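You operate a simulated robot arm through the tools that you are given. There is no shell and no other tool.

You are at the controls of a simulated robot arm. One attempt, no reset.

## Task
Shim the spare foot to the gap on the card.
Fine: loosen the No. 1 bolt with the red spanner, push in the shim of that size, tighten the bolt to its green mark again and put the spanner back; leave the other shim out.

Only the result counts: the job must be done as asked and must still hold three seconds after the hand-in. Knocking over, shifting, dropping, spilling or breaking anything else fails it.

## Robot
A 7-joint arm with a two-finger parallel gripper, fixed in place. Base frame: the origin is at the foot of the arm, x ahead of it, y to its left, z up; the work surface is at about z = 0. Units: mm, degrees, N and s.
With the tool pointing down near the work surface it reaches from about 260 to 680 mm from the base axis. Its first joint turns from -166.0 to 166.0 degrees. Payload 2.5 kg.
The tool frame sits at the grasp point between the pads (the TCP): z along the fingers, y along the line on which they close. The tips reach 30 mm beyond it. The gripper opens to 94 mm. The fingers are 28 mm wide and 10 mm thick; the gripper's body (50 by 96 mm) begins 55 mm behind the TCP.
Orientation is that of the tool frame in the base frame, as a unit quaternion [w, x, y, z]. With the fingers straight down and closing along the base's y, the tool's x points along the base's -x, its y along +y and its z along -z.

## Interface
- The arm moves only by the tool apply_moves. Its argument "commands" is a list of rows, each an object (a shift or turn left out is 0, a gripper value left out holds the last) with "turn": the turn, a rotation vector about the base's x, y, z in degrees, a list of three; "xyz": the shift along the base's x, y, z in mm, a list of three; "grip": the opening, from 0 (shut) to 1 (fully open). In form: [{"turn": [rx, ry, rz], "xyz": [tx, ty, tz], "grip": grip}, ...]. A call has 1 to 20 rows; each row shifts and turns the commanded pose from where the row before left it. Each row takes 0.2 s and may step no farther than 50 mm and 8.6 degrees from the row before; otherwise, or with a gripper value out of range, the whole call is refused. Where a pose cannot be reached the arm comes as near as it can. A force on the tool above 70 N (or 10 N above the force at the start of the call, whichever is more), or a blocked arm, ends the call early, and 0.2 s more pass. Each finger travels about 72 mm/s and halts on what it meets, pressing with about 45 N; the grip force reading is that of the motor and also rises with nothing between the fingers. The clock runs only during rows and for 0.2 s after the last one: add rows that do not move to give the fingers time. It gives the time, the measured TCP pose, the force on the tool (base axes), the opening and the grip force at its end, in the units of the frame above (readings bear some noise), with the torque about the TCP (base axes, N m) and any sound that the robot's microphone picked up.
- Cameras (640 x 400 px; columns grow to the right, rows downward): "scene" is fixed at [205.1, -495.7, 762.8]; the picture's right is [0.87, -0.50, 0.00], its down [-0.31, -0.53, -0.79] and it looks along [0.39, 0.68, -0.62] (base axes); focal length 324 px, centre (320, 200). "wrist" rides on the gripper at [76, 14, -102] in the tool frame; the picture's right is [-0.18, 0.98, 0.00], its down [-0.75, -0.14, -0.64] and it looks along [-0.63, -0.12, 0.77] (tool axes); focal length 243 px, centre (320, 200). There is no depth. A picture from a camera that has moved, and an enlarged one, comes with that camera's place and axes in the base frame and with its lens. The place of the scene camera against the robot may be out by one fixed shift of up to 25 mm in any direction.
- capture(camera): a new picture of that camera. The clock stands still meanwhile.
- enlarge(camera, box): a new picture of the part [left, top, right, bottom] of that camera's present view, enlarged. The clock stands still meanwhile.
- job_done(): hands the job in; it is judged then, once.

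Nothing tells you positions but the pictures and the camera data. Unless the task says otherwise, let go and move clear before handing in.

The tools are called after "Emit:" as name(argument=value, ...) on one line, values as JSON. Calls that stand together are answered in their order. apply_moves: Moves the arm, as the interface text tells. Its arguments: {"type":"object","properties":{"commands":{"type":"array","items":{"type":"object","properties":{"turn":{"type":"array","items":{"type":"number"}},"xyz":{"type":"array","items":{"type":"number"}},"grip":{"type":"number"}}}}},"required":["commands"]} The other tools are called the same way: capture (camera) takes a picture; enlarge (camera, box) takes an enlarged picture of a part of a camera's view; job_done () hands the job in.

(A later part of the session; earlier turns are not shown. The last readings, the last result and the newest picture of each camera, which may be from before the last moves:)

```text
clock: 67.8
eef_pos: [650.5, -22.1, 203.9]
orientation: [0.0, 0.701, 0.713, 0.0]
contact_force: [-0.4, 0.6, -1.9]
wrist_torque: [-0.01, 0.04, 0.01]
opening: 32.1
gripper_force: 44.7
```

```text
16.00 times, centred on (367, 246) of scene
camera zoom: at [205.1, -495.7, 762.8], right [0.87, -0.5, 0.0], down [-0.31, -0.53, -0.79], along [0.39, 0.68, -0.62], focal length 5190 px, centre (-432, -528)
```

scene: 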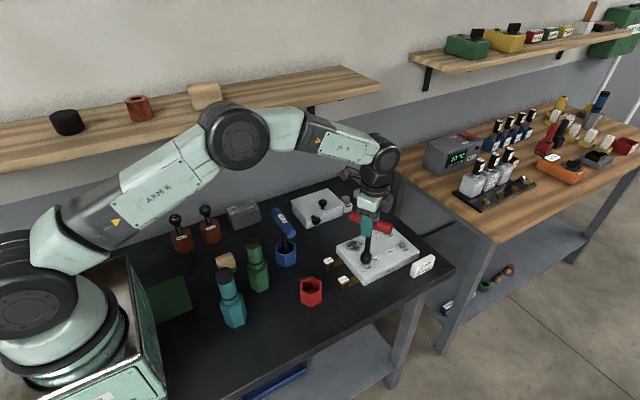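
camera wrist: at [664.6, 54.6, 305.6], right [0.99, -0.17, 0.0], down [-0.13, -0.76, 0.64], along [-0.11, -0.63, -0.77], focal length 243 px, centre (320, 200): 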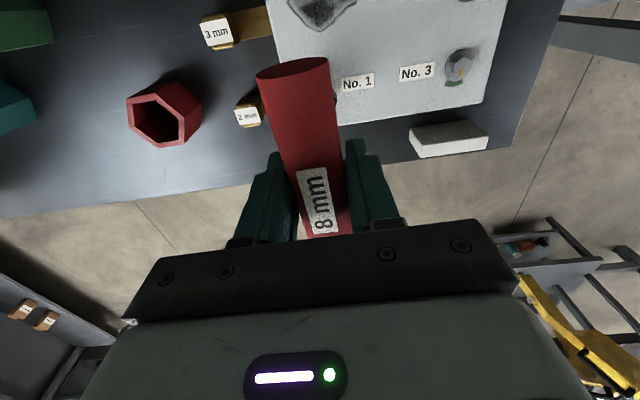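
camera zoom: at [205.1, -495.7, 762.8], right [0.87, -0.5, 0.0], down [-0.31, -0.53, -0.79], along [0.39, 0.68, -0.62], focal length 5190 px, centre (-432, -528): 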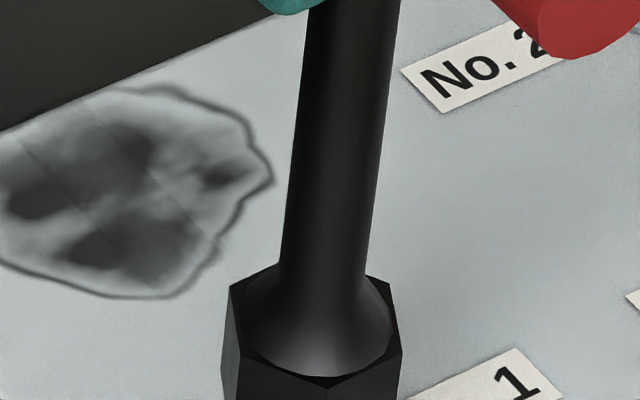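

Emit:
apply_moves(commands=[{"xyz": [-1.3, 0.8, 0]}, {"xyz": [0, 0, -5]}, {}, {}])

Emit:
enlarge(camera="scene", box=[355, 252, 379, 267])

Emit:
capture(camera="wrist")

```text
clock: 68.8
eef_pos: [647.8, -21.5, 199.2]
orientation: [0.0, 0.701, 0.713, 0.001]
contact_force: [-0.1, -0.1, -2.6]
wrist_torque: [0.0, 0.0, 0.0]
opening: 31.9
gripper_force: 45.4
```

```text
16.00 times, centred on (367, 260) of scene
camera zoom: at [205.1, -495.7, 762.8], right [0.87, -0.5, 0.0], down [-0.31, -0.53, -0.79], along [0.39, 0.68, -0.62], focal length 5190 px, centre (-432, -752)
```

zoom: 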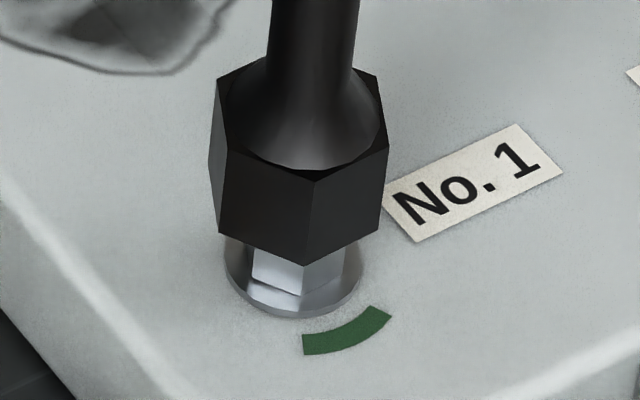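

```text
taken
camera wrist: at [662.7, 55.3, 301.6], right [0.99, -0.17, 0.0], down [-0.13, -0.76, 0.64], along [-0.11, -0.63, -0.77], focal length 243 px, centre (320, 200)
```

wrist: 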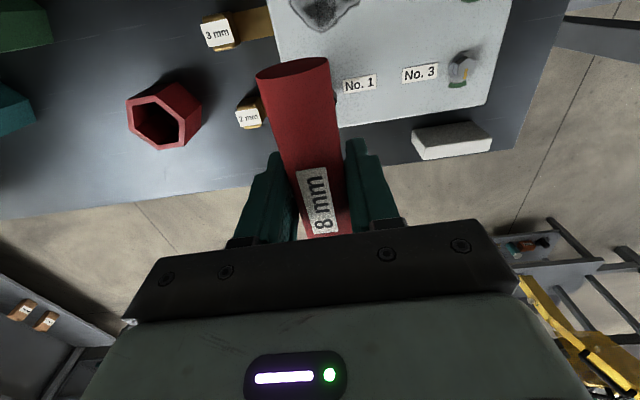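

Emit:
apply_moves(commands=[{"xyz": [0.8, -0.5, 0]}, {"xyz": [0, 0, -3]}, {"xyz": [0, 0, -2]}, {}])

Emit:
apply_moves(commands=[{"xyz": [0, 0, -2]}, {}])

Emit:
enlarge(camera="scene", box=[355, 252, 379, 267])

```text
clock: 69.8
eef_pos: [650.2, -22.8, 196.0]
orientation: [0.0, 0.701, 0.713, 0.0]
contact_force: [0.7, -0.4, -2.3]
wrist_torque: [-0.01, 0.01, -0.02]
opening: 31.9
gripper_force: 44.8
```

```text
clock: 70.4
eef_pos: [650.2, -22.8, 193.6]
orientation: [0.0, 0.701, 0.713, 0.001]
contact_force: [0.5, -0.2, -3.3]
wrist_torque: [-0.02, -0.02, 0.0]
opening: 32.0
gripper_force: 45.5
```

```text
16.00 times, centred on (367, 260) of scene
camera zoom: at [205.1, -495.7, 762.8], right [0.87, -0.5, 0.0], down [-0.31, -0.53, -0.79], along [0.39, 0.68, -0.62], focal length 5190 px, centre (-432, -752)
```

zoom: 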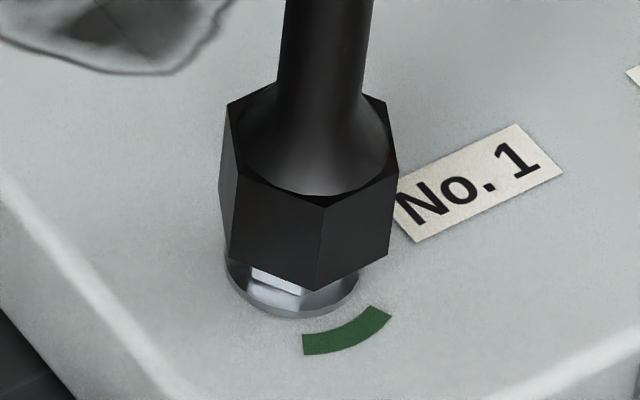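

Emit:
apply_moves(commands=[{"xyz": [0, 0, 2]}, {"xyz": [-1.5, -0.2, 0]}, {}, {"xyz": [0, 0, -2]}, {}, {}])

Emit:
enlarge(camera="scene", box=[355, 252, 379, 267])

```text
clock: 71.8
eef_pos: [650.1, -22.7, 194.1]
orientation: [0.0, 0.701, 0.713, 0.0]
contact_force: [0.0, 0.2, -3.2]
wrist_torque: [0.02, 0.03, 0.03]
opening: 32.2
gripper_force: 44.5
```

```text
16.00 times, centred on (367, 260) of scene
camera zoom: at [205.1, -495.7, 762.8], right [0.87, -0.5, 0.0], down [-0.31, -0.53, -0.79], along [0.39, 0.68, -0.62], focal length 5190 px, centre (-432, -752)
```

zoom: 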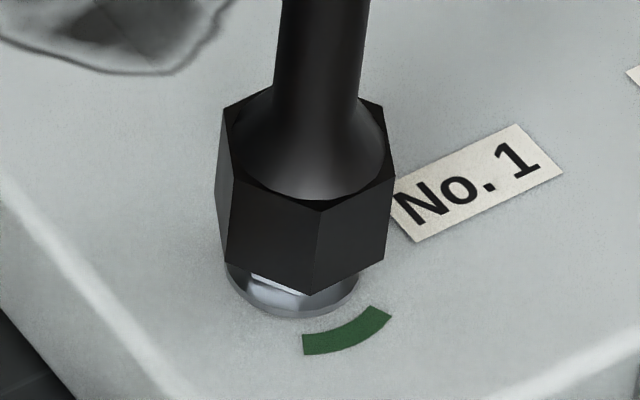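

Emit:
apply_moves(commands=[{"xyz": [-0.5, 0.2, 0]}, {}, {"xyz": [0, 0, -1.5]}, {"xyz": [0, 0, -1.5]}, {}, {}])

Emit:
enlarge(camera="scene", box=[355, 252, 379, 267])

```text
clock: 73.2
eef_pos: [648.6, -23.0, 192.3]
orientation: [0.001, 0.701, 0.713, 0.002]
contact_force: [-5.6, -1.0, 21.2]
wrist_torque: [0.14, 0.63, 0.04]
opening: 32.0
gripper_force: 45.2
```

```text
16.00 times, centred on (367, 260) of scene
camera zoom: at [205.1, -495.7, 762.8], right [0.87, -0.5, 0.0], down [-0.31, -0.53, -0.79], along [0.39, 0.68, -0.62], focal length 5190 px, centre (-432, -752)
```

zoom: 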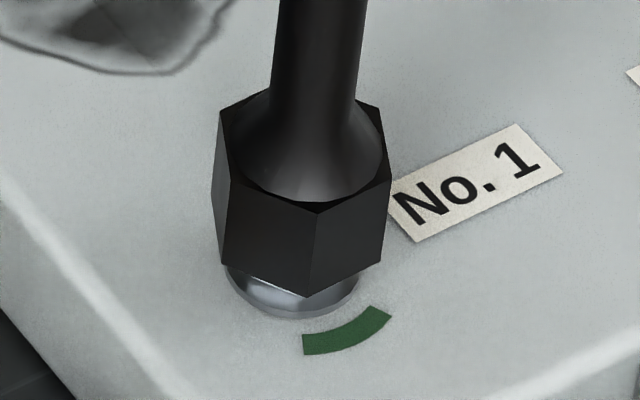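

Emit:
apply_moves(commands=[{"turn": [0, 0, -1]}, {"turn": [0, 0, -1]}, {}])

Emit:
apply_moves(commands=[{"turn": [0, 0, -1]}, {"turn": [0, 0, -1]}, {}])

```text
clock: 74.0
eef_pos: [647.6, -23.4, 193.3]
orientation: [0.002, 0.713, 0.701, 0.001]
contact_force: [-3.1, -1.6, 32.9]
wrist_torque: [-0.06, 0.28, -0.03]
opening: 32.0
gripper_force: 44.7
```

```text
clock: 74.8
eef_pos: [650.0, -23.3, 193.5]
orientation: [0.001, 0.726, 0.688, 0.001]
contact_force: [-5.0, -3.9, 33.6]
wrist_torque: [-0.27, 0.28, -0.05]
opening: 32.0
gripper_force: 45.2
```

Emit:
apply_moves(commands=[{"turn": [0, 0, 2]}, {"turn": [0, 0, 2]}, {"turn": [0, 0, 1]}, {}])

Emit:
apply_moves(commands=[{"turn": [0, 0, 1]}, {"turn": [0, 0, 1]}, {}])

```text
clock: 75.8
eef_pos: [648.7, -23.2, 193.5]
orientation: [0.002, 0.695, 0.719, 0.002]
contact_force: [-1.7, -4.4, 32.2]
wrist_torque: [-0.26, -0.14, 0.03]
opening: 32.1
gripper_force: 44.3
```

```text
clock: 76.6
eef_pos: [647.9, -22.3, 192.8]
orientation: [0.002, 0.682, 0.731, 0.001]
contact_force: [0.2, -2.2, 28.6]
wrist_torque: [-0.25, -0.32, -0.07]
opening: 32.0
gripper_force: 45.3
```

Emit:
apply_moves(commands=[{"xyz": [0, 0, 4]}, {"turn": [0, 0, -2.5], "xyz": [0.8, 0, 0]}, {}, {}])

Emit:
enlarge(camera="scene", box=[355, 252, 379, 267])

Emit:
enlarge(camera="scene", box=[355, 238, 379, 253])

Emit:
capture(camera="wrist")

```text
clock: 77.6
eef_pos: [648.6, -22.5, 194.6]
orientation: [0.0, 0.698, 0.716, 0.0]
contact_force: [0.2, 0.2, -3.0]
wrist_torque: [-0.05, 0.01, -0.03]
opening: 31.7
gripper_force: 45.1
```

```text
16.00 times, centred on (367, 260) of scene
camera zoom: at [205.1, -495.7, 762.8], right [0.87, -0.5, 0.0], down [-0.31, -0.53, -0.79], along [0.39, 0.68, -0.62], focal length 5190 px, centre (-432, -752)
```

zoom: 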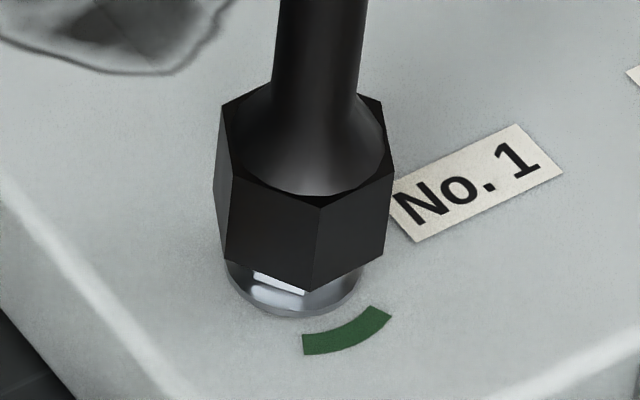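

```text
16.00 times, centred on (367, 246) of scene
camera zoom: at [205.1, -495.7, 762.8], right [0.87, -0.5, 0.0], down [-0.31, -0.53, -0.79], along [0.39, 0.68, -0.62], focal length 5190 px, centre (-432, -528)
```

zoom: 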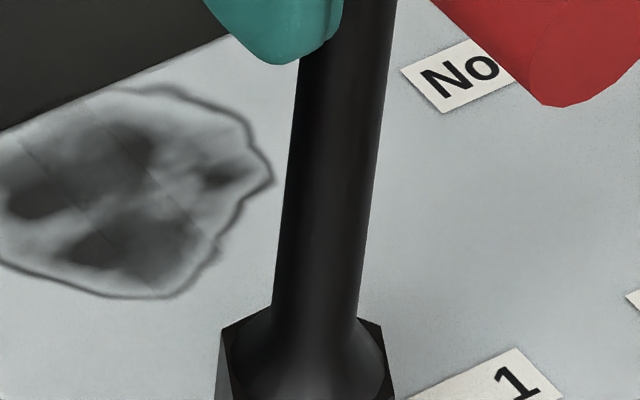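

```text
taken
camera wrist: at [662.4, 53.7, 296.3], right [0.99, -0.16, 0.0], down [-0.12, -0.76, 0.64], along [-0.1, -0.63, -0.77], focal length 243 px, centre (320, 200)
```

wrist: 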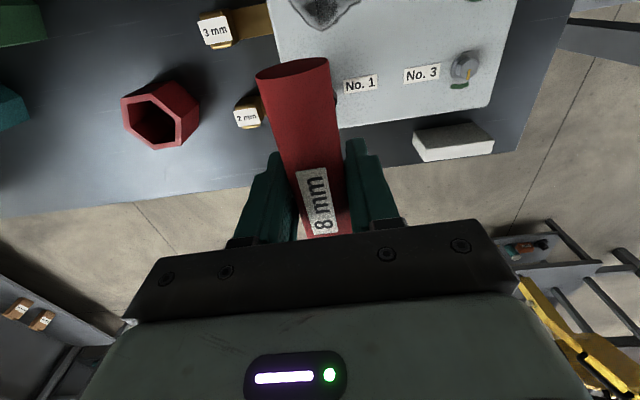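

By the picture the socket is now centred within about 0.4 mm; I'll peck down at a few slightly different angles to find the fit.

Emit:
apply_moves(commands=[{"xyz": [-0.3, 0.1, -2]}, {"xyz": [0, 0, -2]}, {}])

Emit:
apply_moves(commands=[{"xyz": [0, 0, 4]}, {"turn": [0, 0, -1.5]}, {"xyz": [0, 0, -2]}, {"xyz": [0, 0, -2]}, {}])

Emit:
apply_moves(commands=[{"xyz": [0, 0, 4]}, {"turn": [0, 0, 3]}, {"xyz": [0, 0, -2]}, {"xyz": [0, 0, -2]}, {}])

```text
clock: 78.4
eef_pos: [649.2, -23.9, 190.8]
orientation: [-0.001, 0.698, 0.716, 0.0]
contact_force: [0.8, 1.3, -3.6]
wrist_torque: [0.18, -0.21, -0.01]
opening: 32.0
gripper_force: 44.9
```

```text
clock: 79.6
eef_pos: [648.1, -21.9, 191.3]
orientation: [0.0, 0.707, 0.707, 0.0]
contact_force: [-0.1, 0.3, -2.6]
wrist_torque: [0.0, -0.01, -0.03]
opening: 32.0
gripper_force: 45.3
```

```text
clock: 80.8
eef_pos: [648.7, -23.6, 193.4]
orientation: [0.0, 0.688, 0.725, 0.0]
contact_force: [-5.0, 0.0, 17.0]
wrist_torque: [0.08, 0.64, 0.03]
opening: 32.1
gripper_force: 45.7
```

It drops in cleanly at yaw -90°. I'll return to that angle and seat the socket fully.

Emit:
apply_moves(commands=[{"xyz": [0, 0, 4]}, {"turn": [0, 0, -3]}, {"xyz": [0, 0, -2]}, {"xyz": [0, 0, -2]}, {}])

Emit:
apply_moves(commands=[{"xyz": [0, 0, -2]}, {"xyz": [0, 0, -2]}, {"xyz": [0, 0, -2]}, {}])

Emit:
enlarge(camera="scene", box=[355, 252, 379, 267])

```text
clock: 82.0
eef_pos: [649.2, -22.6, 188.7]
orientation: [-0.001, 0.707, 0.707, -0.001]
contact_force: [-0.3, 0.0, -2.3]
wrist_torque: [-0.02, -0.03, 0.0]
opening: 32.0
gripper_force: 44.8
```

```text
clock: 83.0
eef_pos: [649.1, -22.7, 184.8]
orientation: [0.0, 0.707, 0.707, 0.0]
contact_force: [0.3, -0.5, -2.5]
wrist_torque: [-0.02, -0.05, -0.03]
opening: 31.8
gripper_force: 45.1
```

```text
16.00 times, centred on (367, 260) of scene
camera zoom: at [205.1, -495.7, 762.8], right [0.87, -0.5, 0.0], down [-0.31, -0.53, -0.79], along [0.39, 0.68, -0.62], focal length 5190 px, centre (-432, -752)
```

zoom: 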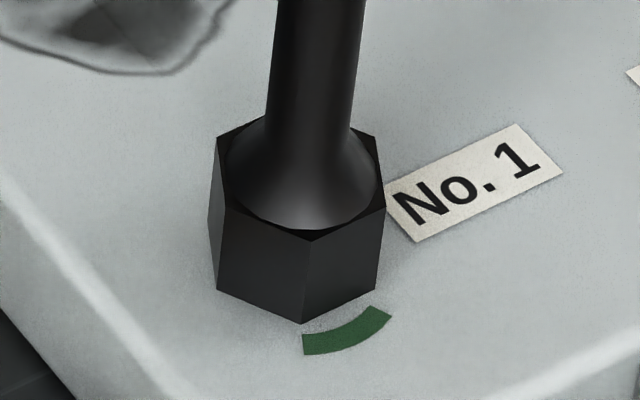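

Seated. Now I'll turn counter-clockwise well beyond the first quarter turn.

Emit:
apply_moves(commands=[{"turn": [0, 0, 5]}, {"turn": [0, 0, 5]}, {"turn": [0, 0, 5]}, {"turn": [0, 0, 5]}, {"turn": [0, 0, 5]}, {"turn": [0, 0, 5]}, {}])

Emit:
apply_moves(commands=[{"turn": [0, 0, 5]}, {"turn": [0, 0, 5]}, {"turn": [0, 0, 5]}, {"turn": [0, 0, 5]}, {"turn": [0, 0, 5]}, {"turn": [0, 0, 5]}, {}])

Emit:
enlarge(camera="scene", box=[340, 200, 400, 275])

```text
clock: 84.6
eef_pos: [648.7, -22.5, 184.3]
orientation: [-0.001, 0.5, 0.866, 0.001]
contact_force: [2.8, 2.2, -2.6]
wrist_torque: [0.27, -0.39, -0.02]
opening: 32.1
gripper_force: 44.5
```

```text
clock: 86.2
eef_pos: [650.0, -22.8, 184.0]
orientation: [0.0, 0.258, 0.966, -0.001]
contact_force: [5.7, 2.4, -1.6]
wrist_torque: [0.31, -0.81, 0.01]
opening: 31.9
gripper_force: 44.3
```

```text
5.33 times, centred on (370, 238) of scene
camera zoom: at [205.1, -495.7, 762.8], right [0.87, -0.5, 0.0], down [-0.31, -0.53, -0.79], along [0.39, 0.68, -0.62], focal length 1730 px, centre (53, 0)
```

zoom: 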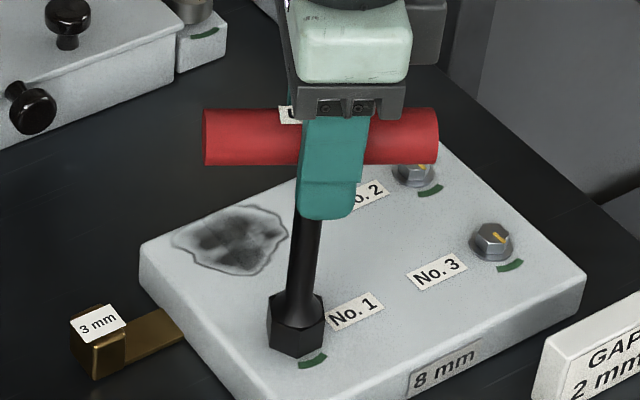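

Emit:
apply_moves(commands=[{"xyz": [0.6, 0.3, 0]}, {"turn": [0, 0, 5]}, {"turn": [0, 0, 5]}, {"turn": [0, 0, 5]}, {"turn": [0, 0, 5]}, {"turn": [0, 0, 5]}, {"turn": [0, 0, 5]}, {}])

Emit:
apply_moves(commands=[{"xyz": [0.4, 0, 0]}, {"turn": [0, 0, 5]}, {"turn": [0, 0, 5]}, {"turn": [0, 0, 5]}, {"turn": [0, 0, 5]}, {"turn": [0, 0, 5]}, {"turn": [0, 0, 5]}, {}])

Emit:
enlarge(camera="scene", box=[340, 200, 400, 275])

```text
clock: 88.0
eef_pos: [650.0, -22.6, 185.0]
orientation: [0.0, 0.0, 1.0, -0.001]
contact_force: [1.9, 2.0, -1.4]
wrist_torque: [0.27, -0.16, -1.85]
opening: 33.0
gripper_force: 45.5
```

```text
clock: 89.8
eef_pos: [650.7, -23.7, 185.1]
orientation: [0.001, -0.259, 0.966, 0.0]
contact_force: [2.5, 4.5, -1.4]
wrist_torque: [0.61, -0.33, -2.23]
opening: 35.6
gripper_force: 44.8
```

```text
5.33 times, centred on (370, 238) of scene
camera zoom: at [205.1, -495.7, 762.8], right [0.87, -0.5, 0.0], down [-0.31, -0.53, -0.79], along [0.39, 0.68, -0.62], focal length 1730 px, centre (53, 0)
```

zoom: 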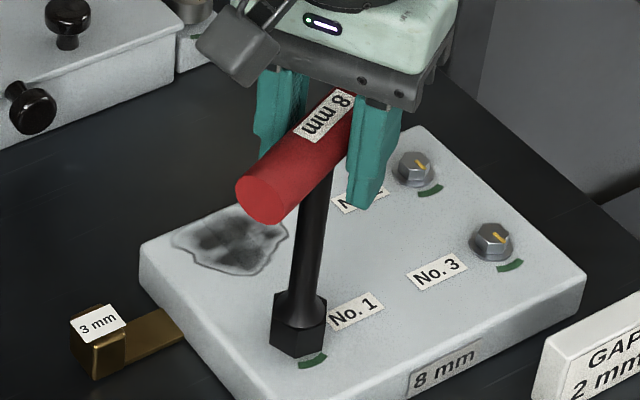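

The bolt has met its stop (2.2 N·m), so it's fully loosened. I'll turn back to relieve the torque.

Emit:
apply_moves(commands=[{"turn": [0, 0, -6]}, {"turn": [0, 0, -6]}, {"turn": [0, 0, -6]}, {"turn": [0, 0, -6]}, {"turn": [0, 0, -6]}, {}])

Emit:
enlarge(camera="scene", box=[340, 200, 400, 275])

Emit:
capture(camera="wrist")

```text
clock: 91.2
eef_pos: [649.7, -22.4, 183.4]
orientation: [0.0, 0.0, 1.0, -0.001]
contact_force: [-0.7, -0.8, -1.7]
wrist_torque: [0.0, -0.03, -0.96]
opening: 35.9
gripper_force: 45.1
```

```text
5.33 times, centred on (370, 238) of scene
camera zoom: at [205.1, -495.7, 762.8], right [0.87, -0.5, 0.0], down [-0.31, -0.53, -0.79], along [0.39, 0.68, -0.62], focal length 1730 px, centre (53, 0)
```

zoom: 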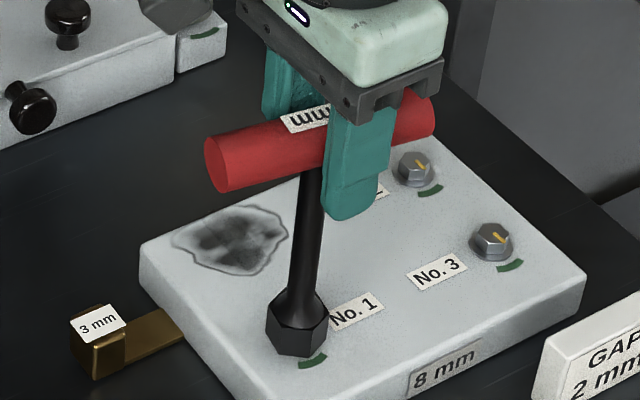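

```text
taken
camera wrist: at [574.9, -7.6, 286.3], right [0.18, 0.98, 0.0], down [0.75, -0.14, 0.64], along [0.63, -0.12, -0.77], focal length 243 px, centre (320, 200)
```

wrist: 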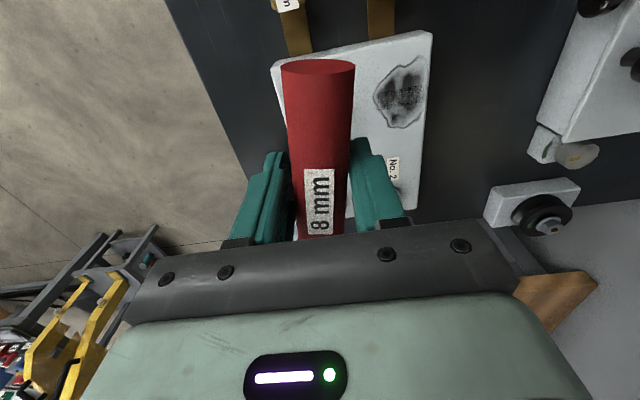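

Emit:
apply_moves(commands=[{"turn": [0, 0, -5]}, {"turn": [0, 0, -5]}, {"turn": [0, 0, -3]}, {}])

Emit:
capture(camera="wrist")

```text
clock: 92.2
eef_pos: [649.8, -22.1, 183.4]
orientation: [0.001, 0.114, 0.993, 0.0]
contact_force: [0.2, 0.2, -3.1]
wrist_torque: [0.01, -0.01, -0.23]
opening: 32.4
gripper_force: 45.2
```

```text
taken
camera wrist: at [580.3, 9.4, 285.9], right [0.4, 0.92, 0.0], down [0.7, -0.31, 0.64], along [0.59, -0.26, -0.77], focal length 243 px, centre (320, 200)
```

wrist: 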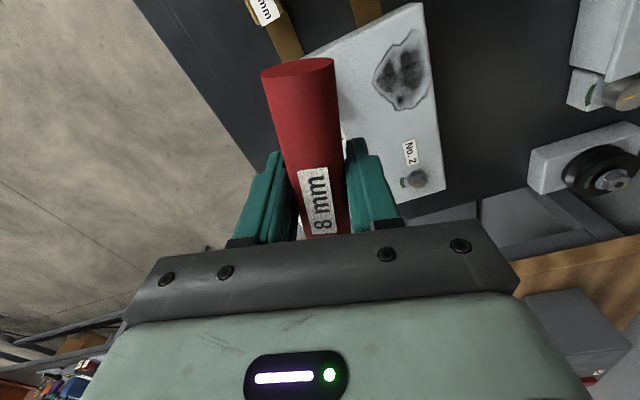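

Emit:
apply_moves(commands=[{"turn": [0, 0, -3]}, {}, {}])

Emit:
apply_moves(commands=[{"xyz": [0, 0, 5]}, {"xyz": [0, 0, 10]}, {"xyz": [0, 0, 25]}, {"xyz": [0, 0, 30]}, {}])

Emit:
enlarge(camera="scene", box=[355, 254, 375, 269])

Emit:
enlarge(camera="scene", box=[330, 220, 430, 285])

```text
clock: 93.0
eef_pos: [649.8, -21.7, 184.1]
orientation: [0.0, 0.139, 0.99, 0.0]
contact_force: [-0.1, 2.0, -3.1]
wrist_torque: [0.34, 0.06, -0.04]
opening: 32.2
gripper_force: 45.1
```

```text
clock: 94.2
eef_pos: [652.2, -24.4, 254.7]
orientation: [0.0, 0.139, 0.99, 0.0]
contact_force: [0.2, 1.0, -1.3]
wrist_torque: [0.01, 0.0, 0.0]
opening: 31.7
gripper_force: 45.2
```

```text
16.00 times, centred on (365, 262) of scene
camera zoom: at [205.1, -495.7, 762.8], right [0.87, -0.5, 0.0], down [-0.31, -0.53, -0.79], along [0.39, 0.68, -0.62], focal length 5190 px, centre (-400, -784)
```

zoom: 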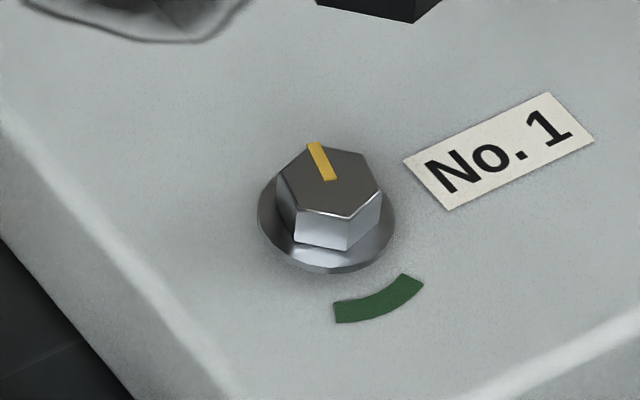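

```text
6.15 times, centred on (380, 252) of scene
camera zoom: at [205.1, -495.7, 762.8], right [0.87, -0.5, 0.0], down [-0.31, -0.53, -0.79], along [0.39, 0.68, -0.62], focal length 1996 px, centre (-49, -123)
```

zoom: 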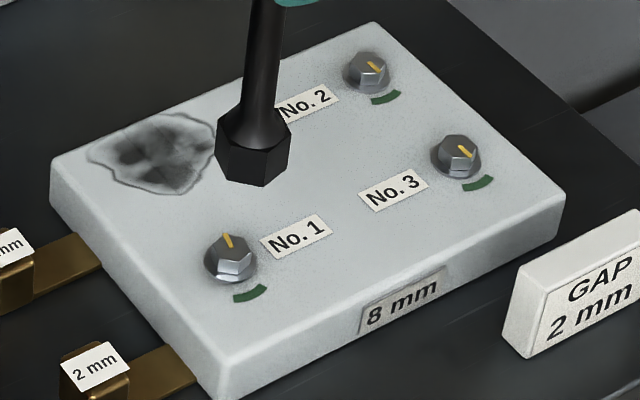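

The tick has turned about 168° and the bolt has risen nearly 4 mm. Now I'll take the spanner back to its cup and try the shim again.

Emit:
apply_moves(commands=[{"xyz": [-44, 0.5, 3], "turn": [0, 0, -7.4]}, {"xyz": [-44, 0.5, 0], "turn": [0, 0, -7.4]}, {"xyz": [-44, 0.5, 0], "turn": [0, 0, -7.4]}, {"xyz": [-44, 0.5, 0], "turn": [0, 0, -7.4]}, {"turn": [0, 0, -7.4]}, {"turn": [0, 0, -7.4]}, {"turn": [0, 0, -7.4]}, {"turn": [0, 0, -7.4]}, {"turn": [0, 0, -7.4]}, {"turn": [0, 0, -7.4]}, {}, {}])

Emit:
capture(camera="wrist")

Emit:
enlarge(camera="scene", box=[285, 240, 345, 310])

```text
clock: 96.8
eef_pos: [472.9, -20.6, 258.1]
orientation: [0.0, 0.707, 0.707, 0.0]
contact_force: [-0.3, 0.0, -3.4]
wrist_torque: [0.0, 0.0, -0.01]
opening: 31.7
gripper_force: 45.1
```

```text
taken
camera wrist: at [489.8, 55.8, 359.9], right [0.98, -0.18, 0.0], down [-0.14, -0.75, 0.64], along [-0.12, -0.63, -0.77], focal length 243 px, centre (320, 200)
```

wrist: 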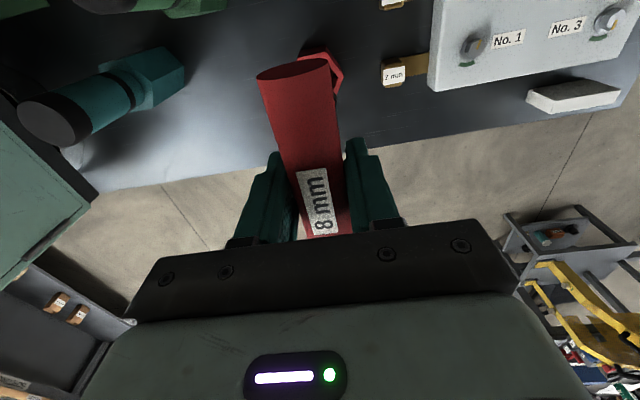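

```text
5.71 times, centred on (315, 275) of scene
camera zoom: at [205.1, -495.7, 762.8], right [0.87, -0.5, 0.0], down [-0.31, -0.53, -0.79], along [0.39, 0.68, -0.62], focal length 1854 px, centre (349, -229)
```

zoom: 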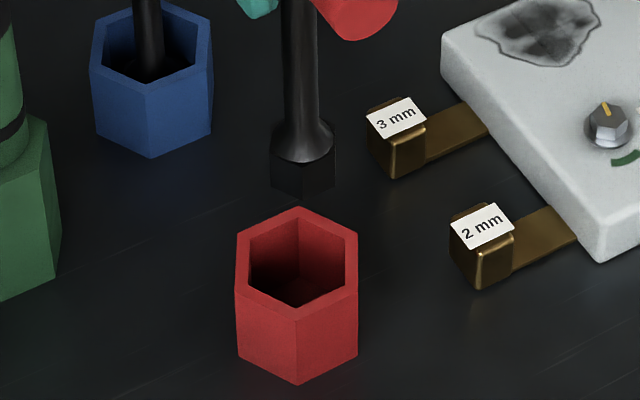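

Emit:
apply_moves(commands=[{"xyz": [-3.5, 0, 0]}, {"xyz": [0, 0, -25]}, {"xyz": [0, 0, -25]}, {}, {}])

Emit:
enlarge(camera="scene", box=[295, 265, 327, 305])

```text
clock: 98.0
eef_pos: [471.6, -20.9, 208.5]
orientation: [0.0, 0.707, 0.708, 0.0]
contact_force: [-0.7, 0.3, -2.5]
wrist_torque: [-0.02, 0.0, 0.01]
opening: 32.0
gripper_force: 45.0
```

```text
10.00 times, centred on (311, 285) of scene
camera zoom: at [205.1, -495.7, 762.8], right [0.87, -0.5, 0.0], down [-0.31, -0.53, -0.79], along [0.39, 0.68, -0.62], focal length 3244 px, centre (410, -650)
```

zoom: 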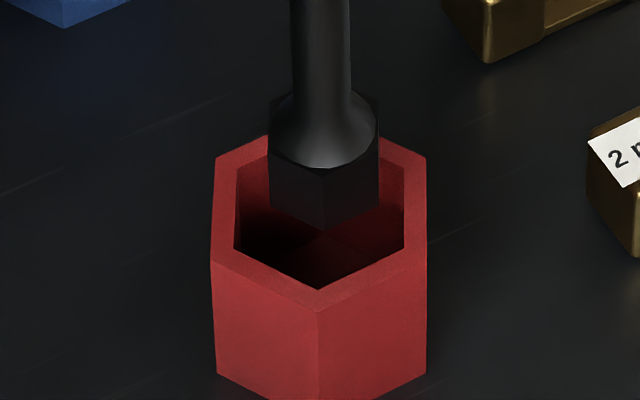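

Emit:
apply_moves(commands=[{"xyz": [-0.4, 0.9, 0]}, {"xyz": [0, 0, -20]}, {"xyz": [0, 0, -20]}, {"xyz": [0, 0, -12]}, {"xyz": [0, 0, -3]}, {}])

Emit:
apply_moves(commands=[{"xyz": [0, 0, -1]}, {"xyz": [0, 0, -1]}, {}])

```text
clock: 99.4
eef_pos: [471.7, -20.0, 153.0]
orientation: [0.0, 0.707, 0.707, 0.0]
contact_force: [0.2, -0.1, -2.4]
wrist_torque: [0.02, 0.01, 0.03]
opening: 31.8
gripper_force: 44.8
```

```text
clock: 100.2
eef_pos: [468.0, -20.1, 150.2]
orientation: [0.0, 0.707, 0.707, 0.0]
contact_force: [1.0, -0.4, -2.4]
wrist_torque: [-0.04, -0.01, -0.02]
opening: 32.1
gripper_force: 45.6
```

Emit:
apply_moves(commands=[{"xyz": [0, 0, -0.7]}, {}])

Emit:
enlarge(camera="scene", box=[285, 230, 345, 310])

```text
clock: 100.8
eef_pos: [471.2, -20.1, 151.2]
orientation: [0.0, 0.707, 0.707, -0.001]
contact_force: [-2.0, -2.2, 7.1]
wrist_torque: [-0.1, 0.31, 0.03]
opening: 31.8
gripper_force: 44.5
```

```text
5.00 times, centred on (315, 270) of scene
camera zoom: at [205.1, -495.7, 762.8], right [0.87, -0.5, 0.0], down [-0.31, -0.53, -0.79], along [0.39, 0.68, -0.62], focal length 1622 px, centre (345, -150)
```

zoom: 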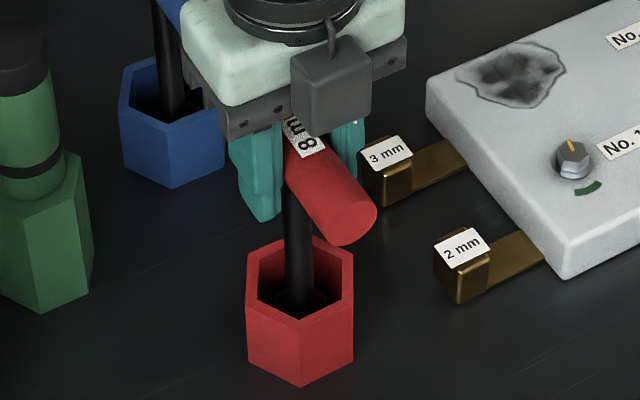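

It's resting on the cup floor. I'll release and rise.

Emit:
apply_moves(commands=[{"xyz": [0, 0, 0.4]}, {"grip": 0.5}, {"grip": 1}, {"grip": 1}, {"grip": 1}, {"grip": 1}])

Emit:
apply_moves(commands=[{"xyz": [0, 0, 40]}, {"xyz": [0, 0, 40]}, {"xyz": [0, 0, 30], "grip": 0}, {"xyz": [37, -8, 0], "grip": 0}, {"xyz": [30, -7, 0], "grip": 0, "turn": [0, 6, 0]}, {"grip": 0, "turn": [0, 6, 0]}, {"grip": 0}, {"grip": 0}])

Emit:
capture(camera="wrist")

Emit:
enlarge(camera="scene", box=[280, 180, 400, 310])

```text
clock: 102.2
eef_pos: [470.7, -18.2, 150.0]
orientation: [0.0, 0.707, 0.707, 0.0]
contact_force: [0.3, -0.1, -0.2]
wrist_torque: [-0.01, 0.01, 0.01]
opening: 94.0
gripper_force: 0.0
```

```text
clock: 104.0
eef_pos: [535.9, -34.0, 261.2]
orientation: [-0.073, 0.704, 0.703, -0.073]
contact_force: [0.7, 0.7, 0.2]
wrist_torque: [-0.01, -0.02, 0.02]
opening: 0.2
gripper_force: 32.9
```

```text
taken
camera wrist: at [572.3, 42.9, 357.3], right [0.96, -0.18, -0.2], down [0.0, -0.75, 0.66], along [-0.28, -0.63, -0.72], focal length 243 px, centre (320, 200)
```

wrist: 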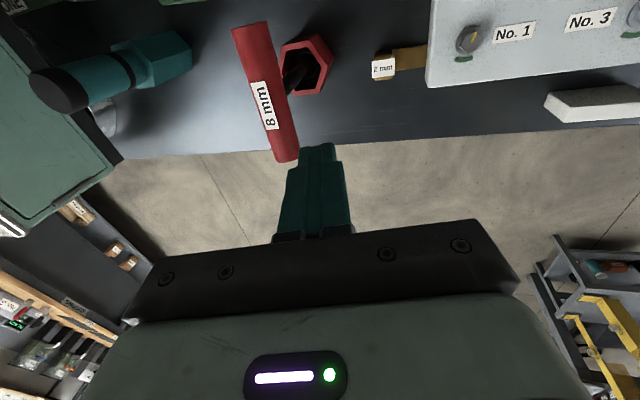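

```text
3.08 times, centred on (340, 245) of scene
camera zoom: at [205.1, -495.7, 762.8], right [0.87, -0.5, 0.0], down [-0.31, -0.53, -0.79], along [0.39, 0.68, -0.62], focal length 998 px, centre (258, 62)
```

zoom: 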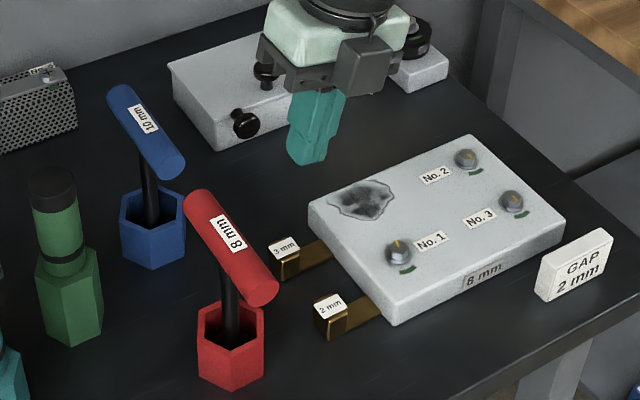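

Emit:
apply_moves(commands=[{"xyz": [0, -1.6, -45]}, {"xyz": [0, 0, -45]}, {"xyz": [0, 0, -45]}, {"xyz": [0, 0, -45]}, {"xyz": [0, 0, -28]}, {"xyz": [0, 0, -12]}, {}, {}])

Emit:
apply_moves(commands=[{"xyz": [3, 0, 0]}, {"xyz": [3, 0, 0]}, {"xyz": [3, 0, 0]}, {"xyz": [2, 0, 0]}, {}])

Emit:
enlarge(camera="wrist", box=[270, 80, 510, 230])

Emit:
enlarge(camera="scene", box=[320, 230, 390, 300])

```text
clock: 105.8
eef_pos: [535.9, -35.6, 41.8]
orientation: [-0.074, 0.703, 0.703, -0.074]
contact_force: [0.4, 1.0, 0.6]
wrist_torque: [0.04, -0.02, -0.01]
opening: 0.1
gripper_force: 33.3
```

```text
clock: 107.0
eef_pos: [547.8, -36.6, 41.7]
orientation: [-0.074, 0.703, 0.703, -0.074]
contact_force: [0.4, 0.9, -0.1]
wrist_torque: [0.01, 0.06, -0.04]
opening: 0.0
gripper_force: 32.8
```

```text
2.67 times, centred on (390, 155) of wrist
camera zoom: at [584.5, 39.8, 137.5], right [0.96, -0.18, -0.2], down [0.0, -0.75, 0.66], along [-0.28, -0.63, -0.72], focal length 647 px, centre (133, 320)
```

zoom: 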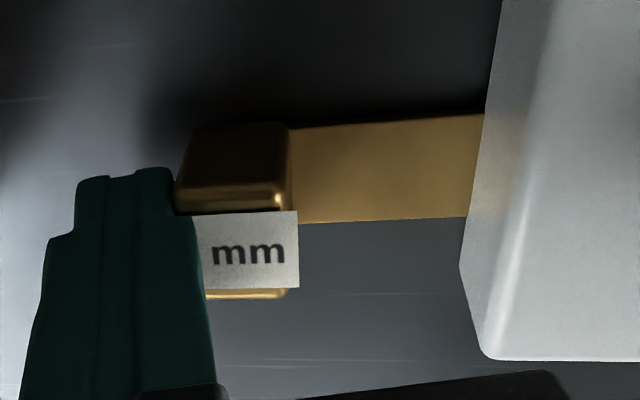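

```text
5.71 times, centred on (355, 265) of scene
camera zoom: at [205.1, -495.7, 762.8], right [0.87, -0.5, 0.0], down [-0.31, -0.53, -0.79], along [0.39, 0.68, -0.62], focal length 1854 px, centre (120, -171)
```

zoom: 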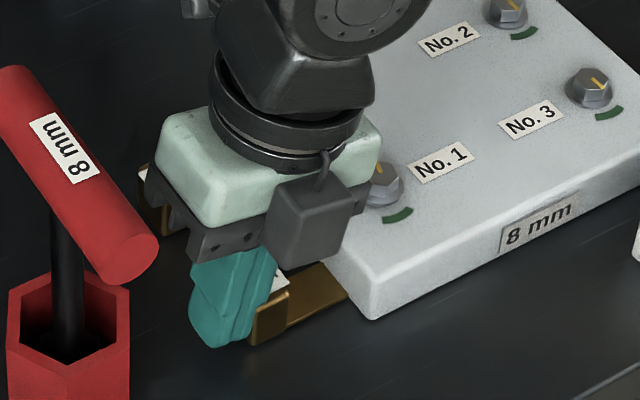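

Emit:
apply_moves(commands=[{"xyz": [2, 0, 0]}, {"xyz": [2, 0, 0]}, {"xyz": [2, 0, 0]}, {}])

Emit:
enlarge(camera="wrist", box=[270, 80, 510, 230])

```text
clock: 108.0
eef_pos: [553.6, -36.3, 40.4]
orientation: [-0.074, 0.703, 0.704, -0.074]
contact_force: [-0.2, 0.1, 0.3]
wrist_torque: [0.0, -0.01, -0.02]
opening: 0.0
gripper_force: 32.7
```

```text
2.67 times, centred on (390, 155) of wrist
camera zoom: at [590.0, 40.6, 137.3], right [0.96, -0.18, -0.2], down [0.0, -0.75, 0.66], along [-0.28, -0.63, -0.73], focal length 647 px, centre (133, 320)
```

zoom: 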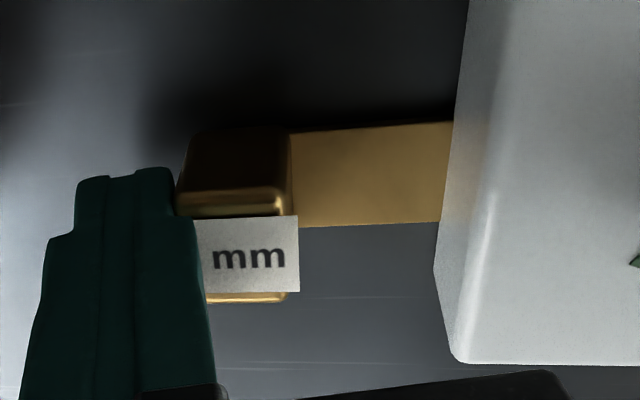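

The shim now slides freely. I'll keep pushing it in.

Emit:
apply_moves(commands=[{"xyz": [3, 0, 0]}, {"xyz": [3, 0, 0]}, {"xyz": [3, 0, 0]}, {"xyz": [3, 0, 0]}, {"xyz": [3, 0, 0]}, {"xyz": [3, 0, 0]}, {}])

Emit:
enlarge(camera="wrist", box=[270, 80, 510, 230])

Emit:
enlarge(camera="scene", box=[320, 220, 410, 300])

```text
clock: 109.6
eef_pos: [571.5, -38.0, 40.4]
orientation: [-0.073, 0.703, 0.704, -0.073]
contact_force: [-0.1, -0.9, -0.1]
wrist_torque: [0.0, 0.0, 0.0]
opening: 0.0
gripper_force: 32.9
```

```text
2.67 times, centred on (390, 155) of wrist
camera zoom: at [608.8, 40.2, 136.9], right [0.96, -0.18, -0.2], down [0.0, -0.75, 0.66], along [-0.28, -0.63, -0.72], focal length 647 px, centre (133, 320)
```

zoom: 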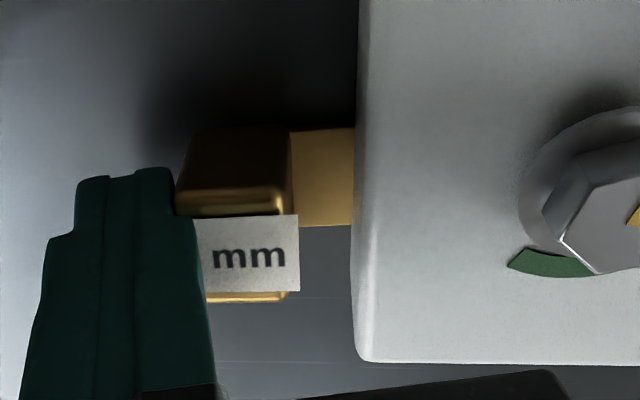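

```text
5.00 times, centred on (365, 260) of scene
camera zoom: at [205.1, -495.7, 762.8], right [0.87, -0.5, 0.0], down [-0.31, -0.53, -0.79], along [0.39, 0.68, -0.62], focal length 1622 px, centre (95, -100)
```

zoom: 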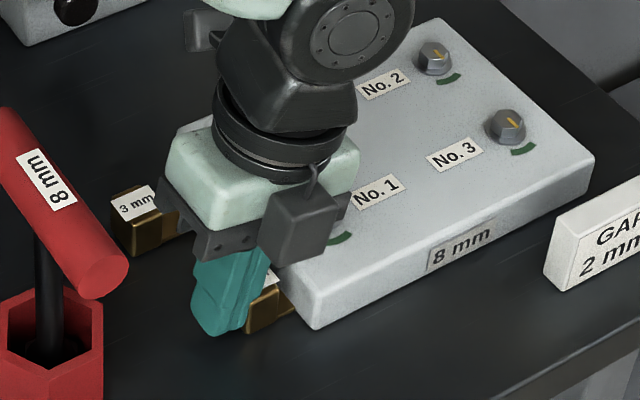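

Emit:
apply_moves(commands=[{"xyz": [2, 0, 0]}, {"xyz": [2, 0, 0]}, {"xyz": [2, 0, 0]}, {"xyz": [2, 0, 0]}, {}])

Emit:
enlarge(camera="wrist", box=[270, 80, 510, 230])

```text
clock: 110.8
eef_pos: [577.9, -36.1, 39.1]
orientation: [-0.077, 0.703, 0.703, -0.078]
contact_force: [-34.8, -1.5, 15.5]
wrist_torque: [0.02, 0.17, 0.0]
opening: 0.0
gripper_force: 32.8
```

```text
2.67 times, centred on (390, 155) of wrist
camera zoom: at [614.9, 40.6, 136.2], right [0.96, -0.18, -0.21], down [0.0, -0.75, 0.66], along [-0.28, -0.63, -0.72], focal length 647 px, centre (133, 320)
```

zoom: 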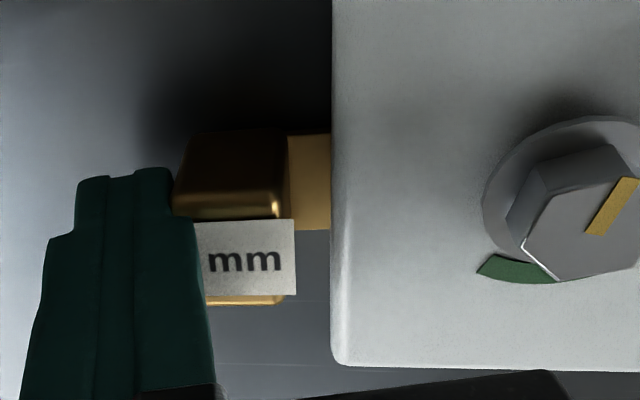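

It has come to a firm stop after about 29 mm of travel. I'll back off and look at the result.

Emit:
apply_moves(commands=[{"xyz": [-4, 0, 0]}, {"xyz": [-8, 0, 0]}, {"xyz": [-8, 0, 20]}, {"xyz": [-10, 0, 40]}, {"xyz": [0, 0, 45]}, {}])

Emit:
capture(camera="wrist")

Emit:
enlarge(camera="wrist", box=[330, 60, 530, 185])

Emit:
enlarge(camera="scene", box=[330, 220, 430, 285])

```text
clock: 112.2
eef_pos: [549.7, -35.9, 146.7]
orientation: [-0.074, 0.703, 0.704, -0.074]
contact_force: [-0.1, -0.2, 0.7]
wrist_torque: [0.02, 0.02, 0.01]
opening: 0.0
gripper_force: 32.8
```

```text
taken
camera wrist: at [586.7, 41.3, 242.9], right [0.96, -0.18, -0.2], down [0.0, -0.75, 0.66], along [-0.28, -0.63, -0.72], focal length 243 px, centre (320, 200)
```

wrist: 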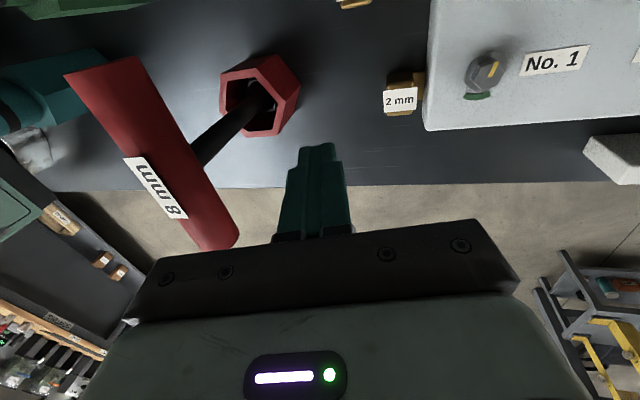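

```text
3.20 times, centred on (430, 122) of wrist
camera zoom: at [586.7, 41.3, 242.9], right [0.96, -0.18, -0.2], down [0.0, -0.75, 0.66], along [-0.28, -0.63, -0.72], focal length 776 px, centre (-32, 448)
```

zoom: 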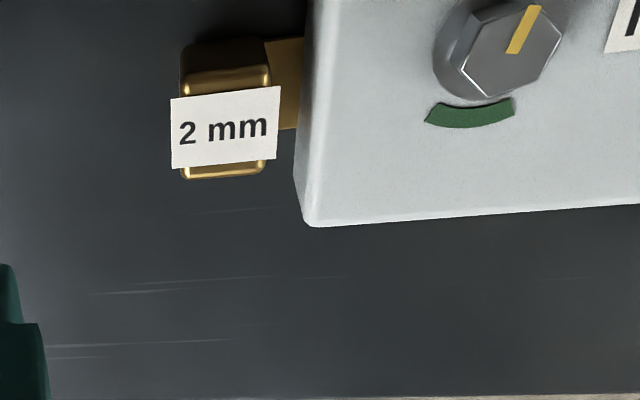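

```text
6.15 times, centred on (380, 252) of scene
camera zoom: at [205.1, -495.7, 762.8], right [0.87, -0.5, 0.0], down [-0.31, -0.53, -0.79], along [0.39, 0.68, -0.62], focal length 1996 px, centre (-49, -123)
```

zoom: 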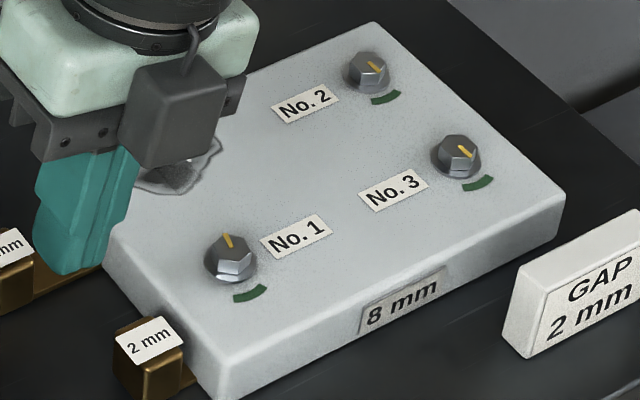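

The label moved 30 mm in and the foot, card and other shim are unmoved, so the shim is home. Before fetching the spanner to tighten, I'll view the bolt from the +y side for its exact angle.

Emit:
apply_moves(commands=[{"xyz": [0, 0, 45], "turn": [0, -6, 0]}, {"xyz": [0, 0, 45], "turn": [0, -6, 0]}, {"xyz": [40, 28, 0]}, {"xyz": [40, 28, 0]}, {"xyz": [36, 44, -20]}, {"xyz": [0, 0, -42], "grip": 1}, {"xyz": [0, 0, -38], "grip": 1}, {"grip": 1}, {}])

Emit:
capture(camera="wrist")

Emit:
enlarge(camera="wrist", box=[280, 165, 360, 215])

```text
refused: row 5 steps farther than a row can; nothing moved
```

```text
taken
camera wrist: at [586.7, 41.3, 242.9], right [0.96, -0.18, -0.2], down [0.0, -0.75, 0.66], along [-0.28, -0.63, -0.72], focal length 243 px, centre (320, 200)
```

wrist: 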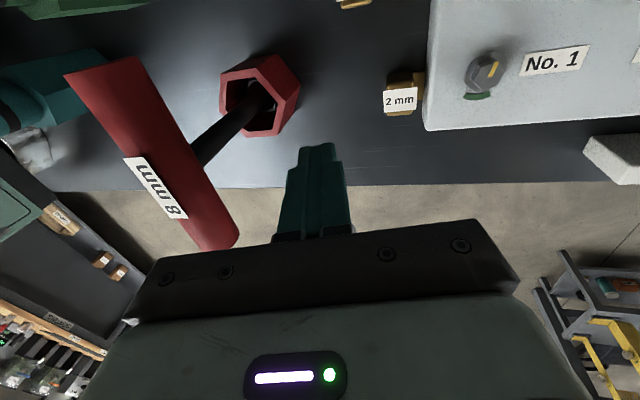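

```text
8.00 times, centred on (320, 190) of wrist
camera zoom: at [586.7, 41.3, 242.9], right [0.96, -0.18, -0.2], down [0.0, -0.75, 0.66], along [-0.28, -0.63, -0.72], focal length 1941 px, centre (320, 280)
```

zoom: 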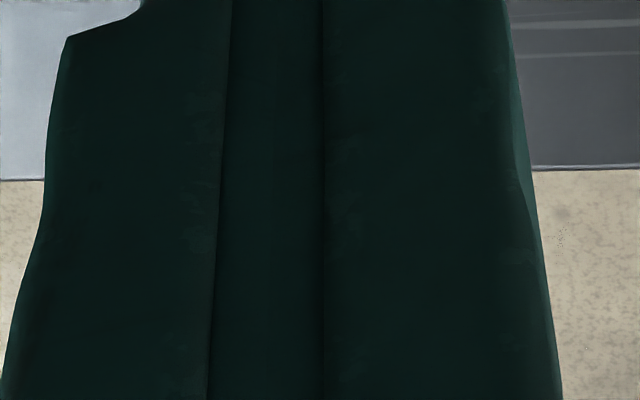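

That call was refused for one long step; I'm repeating it with shorter ones.

Emit:
apply_moves(commands=[{"xyz": [0, 0, 45], "turn": [0, -6, 0]}, {"xyz": [0, 0, 45], "turn": [0, -6, 0]}, {"xyz": [40, 28, 0]}, {"xyz": [40, 28, 0]}, {"xyz": [30, 30, 0]}, {"xyz": [6, 14, -35]}, {"xyz": [0, 0, -40], "grip": 1}, {"xyz": [0, 0, -25], "grip": 1}, {"grip": 1}, {}])

Emit:
capture(camera="wrist")

Emit:
enlarge(camera="wrist", box=[280, 160, 360, 210])

```text
clock: 114.4
eef_pos: [666.0, 63.1, 134.3]
orientation: [0.0, 0.708, 0.707, 0.001]
contact_force: [-0.1, 0.1, 0.0]
wrist_torque: [-0.03, -0.01, 0.0]
opening: 93.9
gripper_force: 0.0
```

```text
taken
camera wrist: at [682.1, 139.0, 235.7], right [0.98, -0.18, 0.0], down [-0.14, -0.75, 0.64], along [-0.12, -0.63, -0.77], focal length 243 px, centre (320, 200)
```

wrist: 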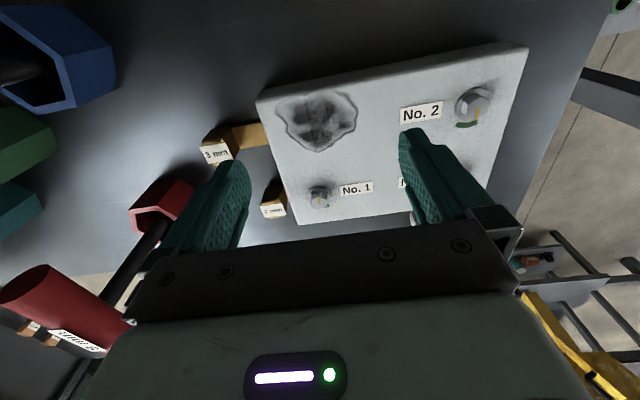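

```text
8.00 times, centred on (320, 185) of wrist
camera zoom: at [682.1, 139.0, 235.7], right [0.98, -0.18, 0.0], down [-0.14, -0.75, 0.64], along [-0.12, -0.63, -0.77], focal length 1941 px, centre (320, 320)
```

zoom: 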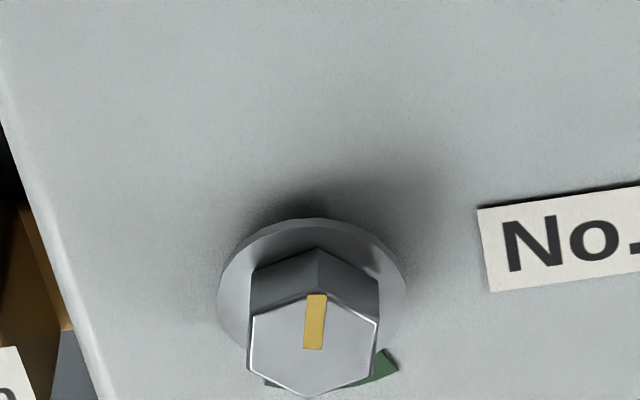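

The bolt's tick is at about 77°, so tightening back needs about 168° clockwise. I'll rise and test in free air how far the wrist can turn clockwise.

Emit:
apply_moves(commands=[{"xyz": [0, -20, 45]}, {"xyz": [-5, -30, 35]}, {"xyz": [-5, -30, 35]}, {"turn": [0, 0, -8]}, {"turn": [0, 0, -8]}, {"turn": [0, 0, -8]}, {"turn": [0, 0, -8]}, {"turn": [0, 0, -8]}, {"turn": [0, 0, -8]}, {"turn": [0, 0, -8]}, {"turn": [0, 0, -8]}, {"turn": [0, 0, -8]}, {"turn": [0, 0, -8]}, {"turn": [0, 0, -8]}, {"turn": [0, 0, -8]}, {}, {}])

Emit:
capture(camera="scene")

```text
clock: 118.0
eef_pos: [656.7, -16.9, 249.4]
orientation: [0.0, 0.999, -0.053, 0.0]
contact_force: [0.3, 0.2, 0.4]
wrist_torque: [0.02, 0.03, 0.0]
opening: 93.9
gripper_force: 0.1
```

```text
taken
```

scene: 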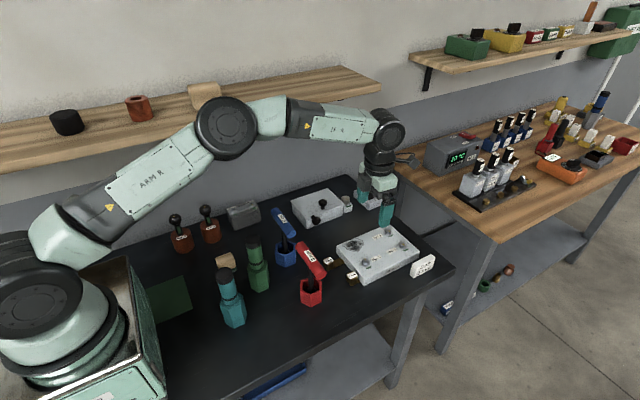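

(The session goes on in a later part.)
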